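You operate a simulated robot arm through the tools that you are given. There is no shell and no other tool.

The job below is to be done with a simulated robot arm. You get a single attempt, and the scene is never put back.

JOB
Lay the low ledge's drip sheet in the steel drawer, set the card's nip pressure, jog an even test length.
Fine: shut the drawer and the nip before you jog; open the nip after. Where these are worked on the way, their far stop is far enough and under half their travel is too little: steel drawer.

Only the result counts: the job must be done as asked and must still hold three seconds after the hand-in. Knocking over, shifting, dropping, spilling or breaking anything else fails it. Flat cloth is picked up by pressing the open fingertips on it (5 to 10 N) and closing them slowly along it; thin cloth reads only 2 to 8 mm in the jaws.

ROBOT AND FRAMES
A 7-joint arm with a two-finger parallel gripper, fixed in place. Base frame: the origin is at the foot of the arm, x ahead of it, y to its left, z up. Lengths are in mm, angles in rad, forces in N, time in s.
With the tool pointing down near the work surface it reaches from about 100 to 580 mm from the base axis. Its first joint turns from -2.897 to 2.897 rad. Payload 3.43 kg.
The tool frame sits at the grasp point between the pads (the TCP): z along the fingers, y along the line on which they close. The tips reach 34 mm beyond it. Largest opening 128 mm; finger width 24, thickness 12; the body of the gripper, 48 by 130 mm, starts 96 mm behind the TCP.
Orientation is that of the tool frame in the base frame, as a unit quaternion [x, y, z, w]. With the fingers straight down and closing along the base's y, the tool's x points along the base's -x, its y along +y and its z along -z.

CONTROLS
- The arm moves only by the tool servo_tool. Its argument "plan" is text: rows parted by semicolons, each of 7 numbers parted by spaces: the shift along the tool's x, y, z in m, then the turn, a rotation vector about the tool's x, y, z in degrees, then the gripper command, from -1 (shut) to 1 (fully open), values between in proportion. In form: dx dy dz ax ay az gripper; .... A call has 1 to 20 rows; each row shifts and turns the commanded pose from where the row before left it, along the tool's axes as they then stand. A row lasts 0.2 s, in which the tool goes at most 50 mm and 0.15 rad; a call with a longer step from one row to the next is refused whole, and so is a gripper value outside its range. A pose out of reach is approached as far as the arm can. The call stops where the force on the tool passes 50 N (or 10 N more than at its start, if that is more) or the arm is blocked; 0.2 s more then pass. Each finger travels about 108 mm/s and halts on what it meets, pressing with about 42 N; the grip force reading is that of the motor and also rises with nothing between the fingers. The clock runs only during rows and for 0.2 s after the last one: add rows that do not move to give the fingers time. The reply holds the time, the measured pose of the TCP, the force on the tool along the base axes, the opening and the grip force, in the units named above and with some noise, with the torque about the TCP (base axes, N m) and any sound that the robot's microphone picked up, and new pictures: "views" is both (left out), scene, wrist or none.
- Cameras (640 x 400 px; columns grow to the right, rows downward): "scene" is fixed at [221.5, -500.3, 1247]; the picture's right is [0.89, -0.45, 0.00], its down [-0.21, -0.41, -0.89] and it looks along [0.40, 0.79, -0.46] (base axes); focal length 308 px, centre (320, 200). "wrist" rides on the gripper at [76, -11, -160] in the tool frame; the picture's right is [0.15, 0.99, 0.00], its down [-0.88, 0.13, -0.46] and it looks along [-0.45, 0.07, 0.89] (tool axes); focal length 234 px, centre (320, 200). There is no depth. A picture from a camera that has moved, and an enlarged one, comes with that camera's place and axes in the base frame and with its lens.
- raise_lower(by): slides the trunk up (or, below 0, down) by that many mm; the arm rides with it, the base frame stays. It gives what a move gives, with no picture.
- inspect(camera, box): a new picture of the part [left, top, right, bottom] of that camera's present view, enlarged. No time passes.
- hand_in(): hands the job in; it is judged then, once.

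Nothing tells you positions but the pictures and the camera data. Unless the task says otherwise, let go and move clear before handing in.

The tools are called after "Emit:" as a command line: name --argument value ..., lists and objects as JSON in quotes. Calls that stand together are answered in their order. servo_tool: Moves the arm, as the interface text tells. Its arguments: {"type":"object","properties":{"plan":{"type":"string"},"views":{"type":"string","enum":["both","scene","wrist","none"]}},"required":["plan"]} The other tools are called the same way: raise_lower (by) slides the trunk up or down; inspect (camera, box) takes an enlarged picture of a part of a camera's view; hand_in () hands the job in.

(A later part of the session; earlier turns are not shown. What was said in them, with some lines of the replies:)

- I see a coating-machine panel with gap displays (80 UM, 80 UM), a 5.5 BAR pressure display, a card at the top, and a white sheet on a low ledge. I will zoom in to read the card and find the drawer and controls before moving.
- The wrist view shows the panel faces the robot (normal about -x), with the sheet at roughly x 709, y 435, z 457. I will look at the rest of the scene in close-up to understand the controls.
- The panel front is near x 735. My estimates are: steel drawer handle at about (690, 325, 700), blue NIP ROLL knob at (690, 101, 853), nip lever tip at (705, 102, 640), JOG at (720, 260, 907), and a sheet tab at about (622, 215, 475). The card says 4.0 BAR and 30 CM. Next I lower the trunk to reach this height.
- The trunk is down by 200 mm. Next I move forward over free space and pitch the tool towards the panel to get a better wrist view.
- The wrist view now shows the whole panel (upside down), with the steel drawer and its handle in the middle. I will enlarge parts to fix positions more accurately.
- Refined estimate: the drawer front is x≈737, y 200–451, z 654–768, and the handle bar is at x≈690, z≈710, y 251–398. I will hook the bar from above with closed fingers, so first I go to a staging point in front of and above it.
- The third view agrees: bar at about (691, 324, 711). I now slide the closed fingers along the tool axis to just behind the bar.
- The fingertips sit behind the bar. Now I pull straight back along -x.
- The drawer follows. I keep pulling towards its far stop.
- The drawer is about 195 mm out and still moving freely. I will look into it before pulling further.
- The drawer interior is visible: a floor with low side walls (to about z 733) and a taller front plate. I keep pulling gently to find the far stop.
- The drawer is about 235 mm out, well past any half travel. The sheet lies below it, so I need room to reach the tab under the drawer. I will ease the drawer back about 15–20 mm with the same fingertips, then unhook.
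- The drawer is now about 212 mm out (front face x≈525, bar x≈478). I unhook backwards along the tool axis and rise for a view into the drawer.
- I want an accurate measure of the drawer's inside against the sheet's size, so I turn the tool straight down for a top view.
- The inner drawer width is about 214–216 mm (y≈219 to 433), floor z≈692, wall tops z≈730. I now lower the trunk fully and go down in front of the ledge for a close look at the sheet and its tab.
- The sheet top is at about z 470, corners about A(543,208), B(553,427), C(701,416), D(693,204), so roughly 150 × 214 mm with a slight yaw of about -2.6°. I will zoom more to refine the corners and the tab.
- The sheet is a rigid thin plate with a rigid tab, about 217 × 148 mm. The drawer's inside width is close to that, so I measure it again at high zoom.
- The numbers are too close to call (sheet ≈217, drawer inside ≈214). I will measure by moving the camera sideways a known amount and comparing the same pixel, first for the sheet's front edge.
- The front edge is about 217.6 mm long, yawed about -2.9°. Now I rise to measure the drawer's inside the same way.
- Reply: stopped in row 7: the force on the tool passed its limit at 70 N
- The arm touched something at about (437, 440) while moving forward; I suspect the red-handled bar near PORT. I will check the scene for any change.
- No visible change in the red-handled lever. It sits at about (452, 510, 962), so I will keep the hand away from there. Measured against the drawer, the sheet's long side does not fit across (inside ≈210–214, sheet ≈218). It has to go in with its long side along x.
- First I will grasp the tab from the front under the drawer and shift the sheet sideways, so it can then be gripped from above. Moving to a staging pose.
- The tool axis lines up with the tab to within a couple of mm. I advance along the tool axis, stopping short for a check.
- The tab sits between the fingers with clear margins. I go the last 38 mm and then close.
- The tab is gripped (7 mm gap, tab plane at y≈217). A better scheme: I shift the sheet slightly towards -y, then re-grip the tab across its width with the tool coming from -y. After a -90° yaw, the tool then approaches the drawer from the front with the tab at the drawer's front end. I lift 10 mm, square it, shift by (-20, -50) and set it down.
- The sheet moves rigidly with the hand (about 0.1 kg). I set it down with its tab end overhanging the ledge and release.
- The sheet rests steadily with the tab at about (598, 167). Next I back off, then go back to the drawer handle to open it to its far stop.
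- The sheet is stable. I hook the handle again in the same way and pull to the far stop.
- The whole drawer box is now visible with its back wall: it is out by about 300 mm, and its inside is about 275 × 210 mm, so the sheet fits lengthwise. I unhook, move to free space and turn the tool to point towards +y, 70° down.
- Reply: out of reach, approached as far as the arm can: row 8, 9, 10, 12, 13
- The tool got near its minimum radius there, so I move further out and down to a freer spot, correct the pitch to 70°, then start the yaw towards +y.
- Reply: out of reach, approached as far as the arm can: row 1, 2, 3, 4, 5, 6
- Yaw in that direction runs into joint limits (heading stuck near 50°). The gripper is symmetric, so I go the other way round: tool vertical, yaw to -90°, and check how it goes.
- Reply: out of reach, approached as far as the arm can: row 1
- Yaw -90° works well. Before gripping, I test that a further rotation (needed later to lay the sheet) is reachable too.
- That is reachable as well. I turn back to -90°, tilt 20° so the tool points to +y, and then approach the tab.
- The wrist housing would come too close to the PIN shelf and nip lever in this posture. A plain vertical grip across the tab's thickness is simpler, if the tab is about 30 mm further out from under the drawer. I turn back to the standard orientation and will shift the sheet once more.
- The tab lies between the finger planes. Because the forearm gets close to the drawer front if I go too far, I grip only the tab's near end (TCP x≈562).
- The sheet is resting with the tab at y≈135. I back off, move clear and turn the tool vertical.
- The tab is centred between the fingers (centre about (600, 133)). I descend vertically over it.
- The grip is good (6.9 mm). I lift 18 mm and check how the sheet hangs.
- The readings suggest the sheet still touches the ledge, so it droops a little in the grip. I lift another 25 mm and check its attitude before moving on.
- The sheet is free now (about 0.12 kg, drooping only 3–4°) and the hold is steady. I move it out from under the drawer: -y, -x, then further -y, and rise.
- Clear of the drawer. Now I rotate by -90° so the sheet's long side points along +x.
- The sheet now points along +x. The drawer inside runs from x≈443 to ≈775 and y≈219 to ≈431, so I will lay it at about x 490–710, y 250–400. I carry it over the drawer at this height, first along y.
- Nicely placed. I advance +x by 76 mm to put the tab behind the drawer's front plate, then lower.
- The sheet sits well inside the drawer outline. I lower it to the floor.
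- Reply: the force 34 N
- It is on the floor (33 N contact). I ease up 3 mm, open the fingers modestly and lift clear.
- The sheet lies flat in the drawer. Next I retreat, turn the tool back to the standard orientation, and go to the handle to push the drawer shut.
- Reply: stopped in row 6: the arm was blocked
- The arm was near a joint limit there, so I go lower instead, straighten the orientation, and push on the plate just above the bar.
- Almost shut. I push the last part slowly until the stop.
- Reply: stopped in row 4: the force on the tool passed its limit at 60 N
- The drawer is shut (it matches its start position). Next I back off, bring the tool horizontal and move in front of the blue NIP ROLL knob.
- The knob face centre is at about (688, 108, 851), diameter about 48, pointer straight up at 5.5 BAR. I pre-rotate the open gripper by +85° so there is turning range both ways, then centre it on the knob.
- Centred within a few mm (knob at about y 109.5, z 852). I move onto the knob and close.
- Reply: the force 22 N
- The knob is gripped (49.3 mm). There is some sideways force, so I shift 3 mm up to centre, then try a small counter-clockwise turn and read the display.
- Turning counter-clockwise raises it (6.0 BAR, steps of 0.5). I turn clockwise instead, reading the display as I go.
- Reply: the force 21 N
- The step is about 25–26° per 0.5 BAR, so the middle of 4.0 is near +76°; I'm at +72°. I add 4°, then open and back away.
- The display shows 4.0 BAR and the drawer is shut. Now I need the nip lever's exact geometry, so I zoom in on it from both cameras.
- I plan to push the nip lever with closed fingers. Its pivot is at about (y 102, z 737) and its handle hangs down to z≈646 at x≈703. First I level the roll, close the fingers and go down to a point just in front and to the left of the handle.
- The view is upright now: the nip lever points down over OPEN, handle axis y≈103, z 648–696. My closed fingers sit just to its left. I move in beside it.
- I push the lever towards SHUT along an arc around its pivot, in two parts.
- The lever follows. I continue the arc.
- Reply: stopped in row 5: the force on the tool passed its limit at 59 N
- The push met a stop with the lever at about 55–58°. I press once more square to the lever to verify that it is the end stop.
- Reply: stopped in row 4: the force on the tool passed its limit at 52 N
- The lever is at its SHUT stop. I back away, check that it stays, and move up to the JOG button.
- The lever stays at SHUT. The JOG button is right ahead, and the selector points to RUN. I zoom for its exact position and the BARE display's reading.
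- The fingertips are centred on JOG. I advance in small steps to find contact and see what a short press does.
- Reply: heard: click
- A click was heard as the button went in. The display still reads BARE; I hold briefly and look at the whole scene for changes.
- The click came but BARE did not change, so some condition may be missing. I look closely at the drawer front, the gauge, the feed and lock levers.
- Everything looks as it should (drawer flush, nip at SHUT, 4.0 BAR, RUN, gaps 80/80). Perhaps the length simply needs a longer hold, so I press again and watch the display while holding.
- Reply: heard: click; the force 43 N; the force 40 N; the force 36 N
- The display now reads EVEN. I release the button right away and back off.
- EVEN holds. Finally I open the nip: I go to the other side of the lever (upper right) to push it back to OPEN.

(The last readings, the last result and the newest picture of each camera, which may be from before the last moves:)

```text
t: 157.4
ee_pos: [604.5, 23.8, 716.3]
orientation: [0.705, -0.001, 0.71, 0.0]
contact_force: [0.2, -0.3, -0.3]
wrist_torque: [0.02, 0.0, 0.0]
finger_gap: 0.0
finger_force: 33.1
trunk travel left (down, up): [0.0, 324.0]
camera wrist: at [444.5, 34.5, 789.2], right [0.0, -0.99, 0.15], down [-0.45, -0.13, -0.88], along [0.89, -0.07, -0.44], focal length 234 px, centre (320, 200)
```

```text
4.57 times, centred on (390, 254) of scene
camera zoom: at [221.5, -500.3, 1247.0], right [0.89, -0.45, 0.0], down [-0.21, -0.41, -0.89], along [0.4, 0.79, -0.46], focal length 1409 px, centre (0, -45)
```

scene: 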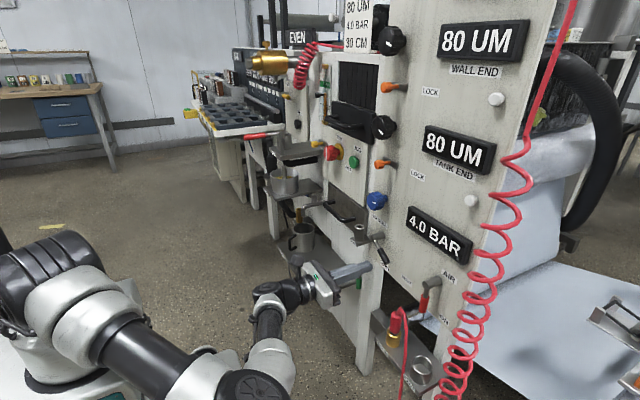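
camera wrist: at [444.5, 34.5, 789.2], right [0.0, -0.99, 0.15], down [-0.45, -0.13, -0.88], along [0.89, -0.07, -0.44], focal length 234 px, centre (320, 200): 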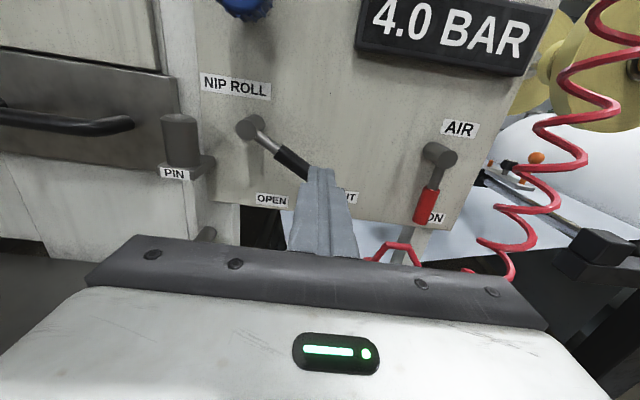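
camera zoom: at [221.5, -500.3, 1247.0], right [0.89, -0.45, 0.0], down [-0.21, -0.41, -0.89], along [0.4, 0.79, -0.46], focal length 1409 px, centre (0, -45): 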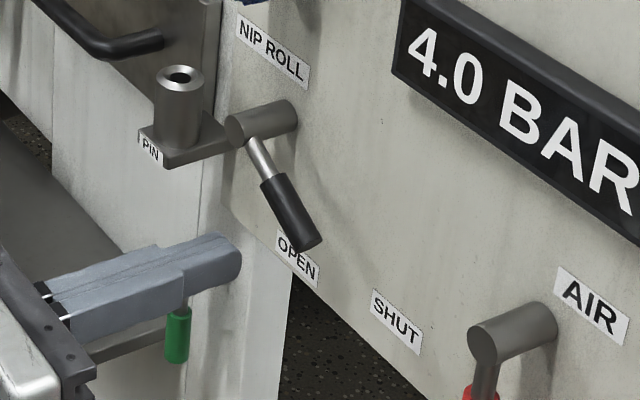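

Emit:
servo_tool --plan "0.008 0.005 0 0 0 0 -1; 0 0 0.027 0 0 0 -1; 0 0 0.027 0 0 0 -1; 0 0 0.026 0 0 0 -1; 0 0 0 0 0 0 -1" --views "both"

Emit:
inspect --camera "wrist" --box '[180, 50, 420, 200]'

```text
t: 158.6
ee_pos: [683.6, 17.9, 724.2]
orientation: [0.704, -0.001, 0.71, 0.0]
contact_force: [-0.4, 0.1, 0.5]
wrist_torque: [0.02, -0.04, -0.02]
finger_gap: 0.0
finger_force: 33.6
trunk travel left (down, up): [0.0, 324.0]
camera wrist: at [523.7, 28.7, 799.3], right [0.0, -0.99, 0.14], down [-0.45, -0.13, -0.88], along [0.89, -0.07, -0.44], focal length 234 px, centre (320, 200)
```

scene: 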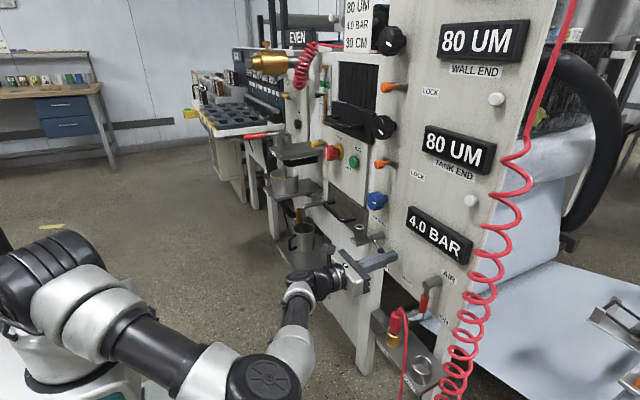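
wrist: 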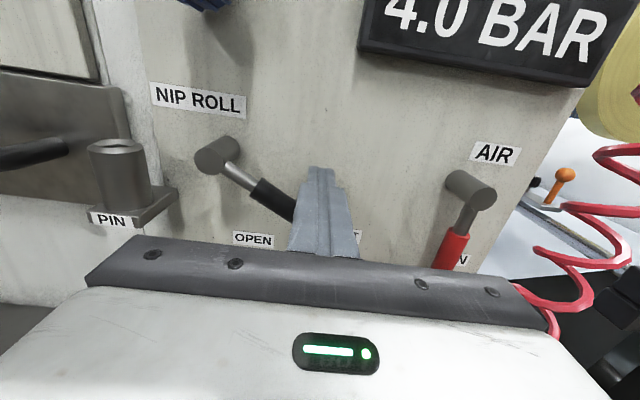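

```text
2.67 times, centred on (300, 125) of wrist
camera zoom: at [523.7, 28.7, 799.3], right [0.0, -0.99, 0.14], down [-0.45, -0.13, -0.88], along [0.89, -0.07, -0.44], focal length 624 px, centre (373, 400)
```

zoom: 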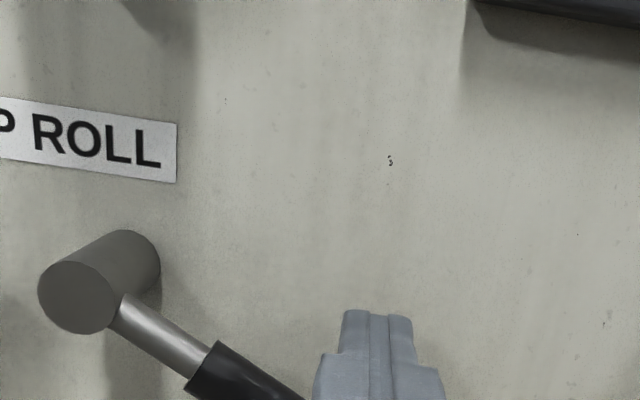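

The fingers are beside the lever on its upper right. I push it back down along the arc to OPEN.

Emit:
servo_tool --plan "-0.0081 -0.007 0 0 0 0 -1; -0.0079 -0.0025 0 0 0 0 -1; -0.0101 -0.0044 0 0 0 0 -1; -0.0093 -0.0059 0 0 0 0 -1; -0.0085 -0.0071 0 0 0 0 -1; -0.0074 -0.0082 0 0 0 0 -1; 0 0 0 0 0 0 -1" --views "both"

Emit:
inspect --camera "scene" --box '[320, 210, 460, 297]'

```text
t: 160.2
ee_pos: [682.9, 54.7, 674.0]
orientation: [0.705, 0.0, 0.709, 0.0]
contact_force: [0.4, 0.0, 0.2]
wrist_torque: [0.02, 0.05, -0.01]
finger_gap: 0.1
finger_force: 33.0
trunk travel left (down, up): [0.0, 324.0]
camera wrist: at [523.2, 64.5, 748.0], right [0.0, -0.99, 0.15], down [-0.45, -0.13, -0.88], along [0.89, -0.07, -0.44], focal length 234 px, centre (320, 200)
```

scene: 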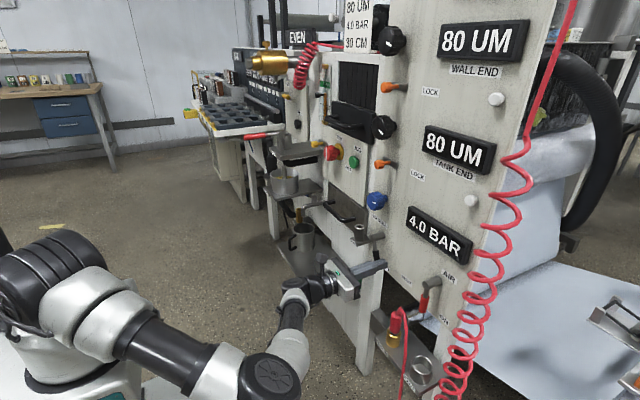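
wrist: 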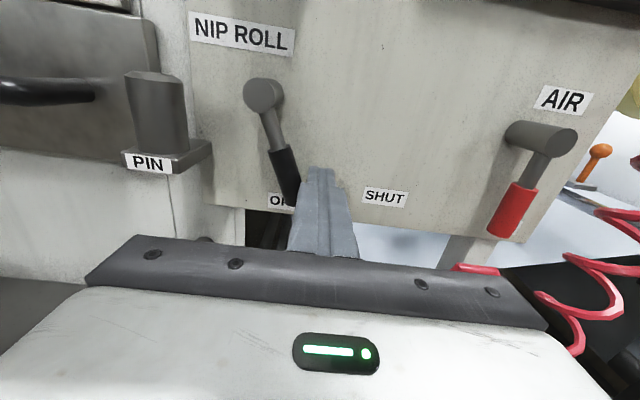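

```text
4.57 times, centred on (390, 254) of scene
camera zoom: at [221.5, -500.3, 1247.0], right [0.89, -0.45, 0.0], down [-0.21, -0.41, -0.89], along [0.4, 0.79, -0.46], focal length 1409 px, centre (0, -45)
```

zoom: 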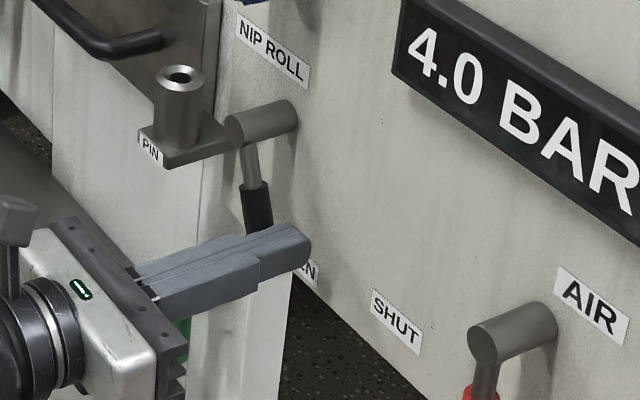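

The lever is swinging back. I continue to the OPEN stop.

Emit:
servo_tool --plan "-0.0061 -0.0091 0 0 0 0 -1; -0.0048 -0.0099 0 0 0 0 -1; -0.0027 -0.0078 0 0 0 0 -1; -0.0014 -0.0054 0 0 0 0 -1; 0 -0.003 0 0 0 0 -1; 0 0 0 0 0 0 -1" --views "both"

Emit:
inspect --camera "scene" --box '[320, 210, 460, 297]'

```text
t: 161.6
ee_pos: [685.5, 85.7, 660.7]
orientation: [0.704, -0.004, 0.71, 0.003]
contact_force: [-21.3, -29.4, 0.9]
wrist_torque: [0.02, -0.05, -0.3]
finger_gap: 0.0
finger_force: 32.6
trunk travel left (down, up): [0.0, 324.0]
camera wrist: at [525.0, 97.3, 733.3], right [-0.01, -0.99, 0.14], down [-0.45, -0.12, -0.89], along [0.89, -0.08, -0.44], focal length 234 px, centre (320, 200)
```

scene: 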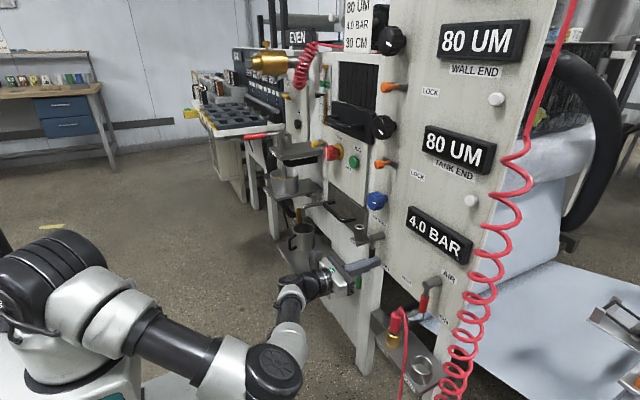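
wrist: 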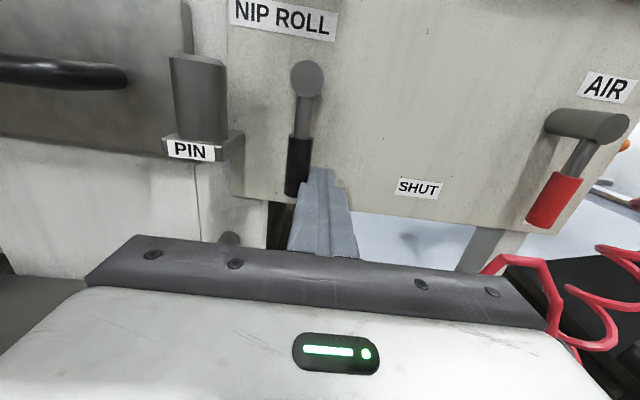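

```text
4.57 times, centred on (390, 254) of scene
camera zoom: at [221.5, -500.3, 1247.0], right [0.89, -0.45, 0.0], down [-0.21, -0.41, -0.89], along [0.4, 0.79, -0.46], focal length 1409 px, centre (0, -45)
```

zoom: 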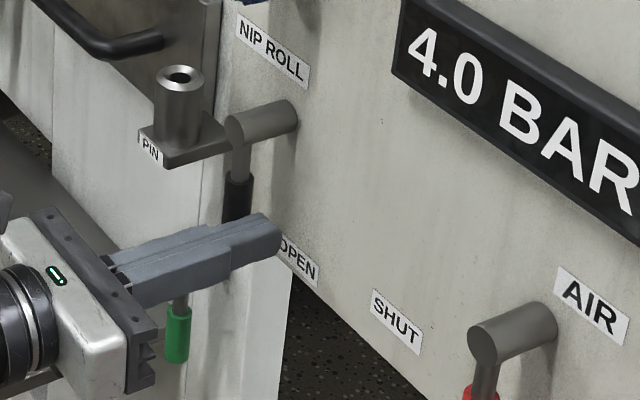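

The nip lever is back at OPEN against its stop. I move away sideways, retreat and check the whole scene.

Emit:
servo_tool --plan "0 0.012 0 0 0 0 -1; 0 0 -0.03 0 0 0 -1; 0 0 -0.035 0 0 0 -1; 0 0 -0.035 0 0 0 -1; 0 0 -0.035 0 0 0 -1; 0.03 0 0 0 0 0 -1; 0.03 0 0 0 0 0 -1; 0 0 0 0 0 0 -1" --views "both"

Emit:
inspect --camera "scene" --box '[320, 180, 480, 280]'

Emit:
inspect --camera "scene" --box '[220, 0, 420, 125]'

Emit:
inspect --camera "scene" --box '[230, 110, 390, 210]'

Emit:
inspect --camera "scene" --box '[250, 200, 410, 300]'

```text
t: 163.4
ee_pos: [547.5, 77.7, 721.1]
orientation: [0.704, -0.002, 0.71, 0.001]
contact_force: [-0.1, 0.5, 0.3]
wrist_torque: [-0.01, 0.01, -0.03]
finger_gap: 0.0
finger_force: 33.0
trunk travel left (down, up): [0.0, 324.0]
camera wrist: at [386.6, 86.8, 793.9], right [0.0, -0.99, 0.15], down [-0.45, -0.13, -0.88], along [0.89, -0.07, -0.44], focal length 234 px, centre (320, 200)
```

scene: 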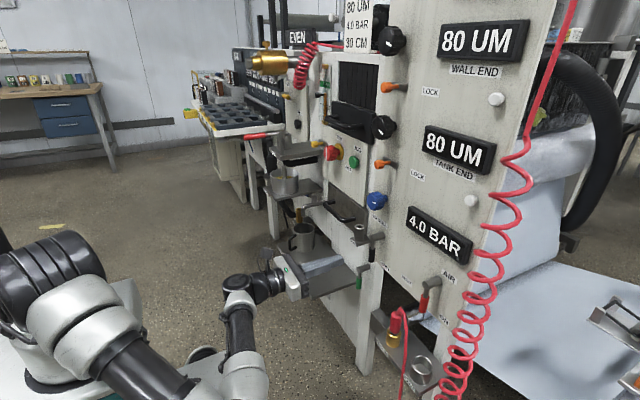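
wrist: 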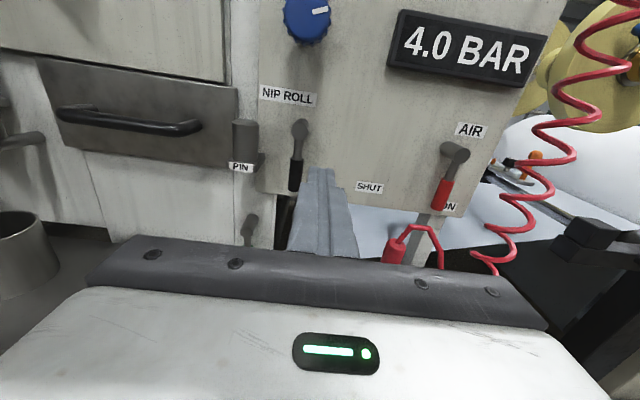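

```text
4.00 times, centred on (400, 230) of scene
camera zoom: at [221.5, -500.3, 1247.0], right [0.89, -0.45, 0.0], down [-0.21, -0.41, -0.89], along [0.4, 0.79, -0.46], focal length 1233 px, centre (0, 80)
```

zoom: 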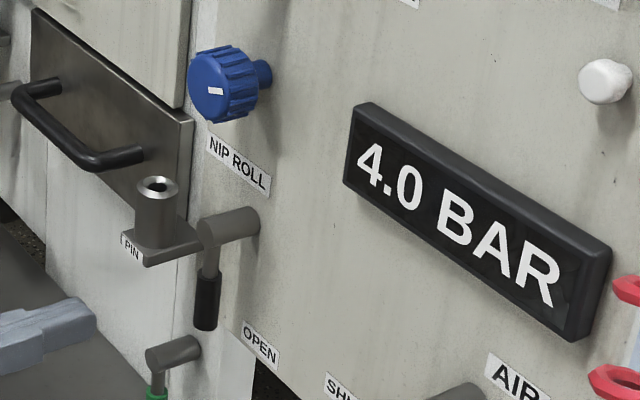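

```text
3.20 times, centred on (320, 62) of scene
camera zoom: at [221.5, -500.3, 1247.0], right [0.89, -0.45, 0.0], down [-0.21, -0.41, -0.89], along [0.4, 0.79, -0.46], focal length 986 px, centre (320, 640)
```

zoom: 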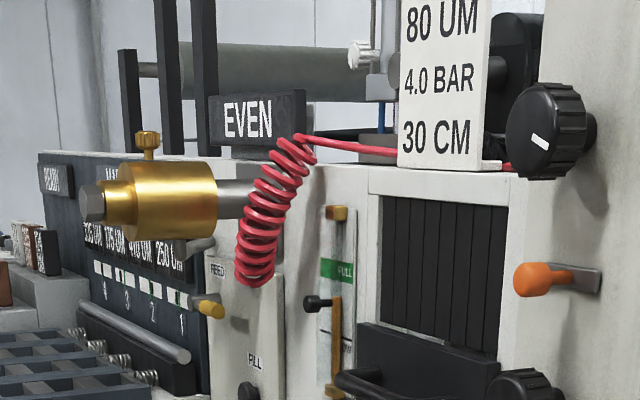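

```text
4.00 times, centred on (310, 160) of scene
camera zoom: at [221.5, -500.3, 1247.0], right [0.89, -0.45, 0.0], down [-0.21, -0.41, -0.89], along [0.4, 0.79, -0.46], focal length 1233 px, centre (360, 360)
```

zoom: 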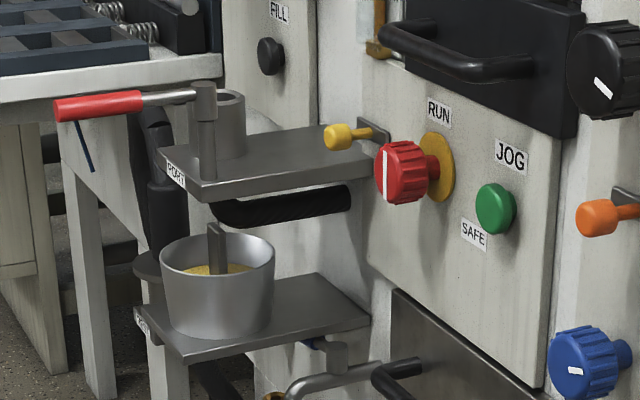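

```text
4.00 times, centred on (330, 250) of scene
camera zoom: at [221.5, -500.3, 1247.0], right [0.89, -0.45, 0.0], down [-0.21, -0.41, -0.89], along [0.4, 0.79, -0.46], focal length 1233 px, centre (280, 0)
```

zoom: 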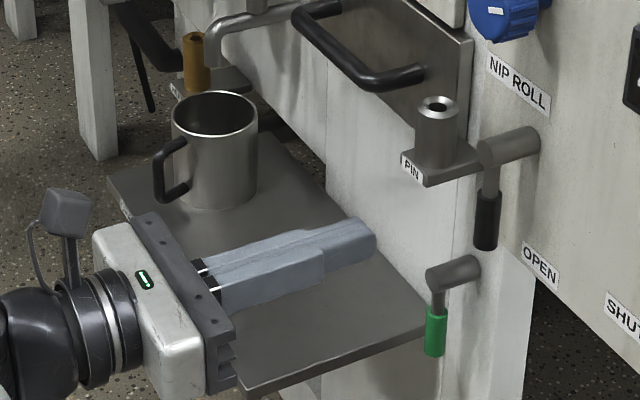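

All checks agree: the sheet is in the shut steel drawer, the display shows 4.0 BAR, the strip reads EVEN, the nip lever is at OPEN, and the mug, pot, pin and red lever are where they were. The hand is clear, so I hand in.

Emit:
hand_in

```text
The job is handed in.
```

The job is done and handed in; I have not seen the verdict.

- **Drip sheet:** it lies flat in the steel drawer, long side front to back, because it was too long to fit across. The drawer is pushed shut against its stop.
- **Nip pressure:** the display reads 4.0 BAR, matching the card.
- **Jog:** I shut the nip lever, then held JOG until the strip display changed from BARE to EVEN. My first press, about 3.5 s, was too short to change it; the second, about 4.5 s, did. I stopped on EVEN and did not measure the 30 CM on the card separately.
- **After the jog:** the nip lever is back at OPEN against its stop, and the hand is clear of the machine.

While measuring the drawer early on, the hand bumped something with about 70 N, most likely the red-handled lever near PORT. I compared the camera views before and after and saw no change in its position. The mug, pot and PIN holder also look unmoved.
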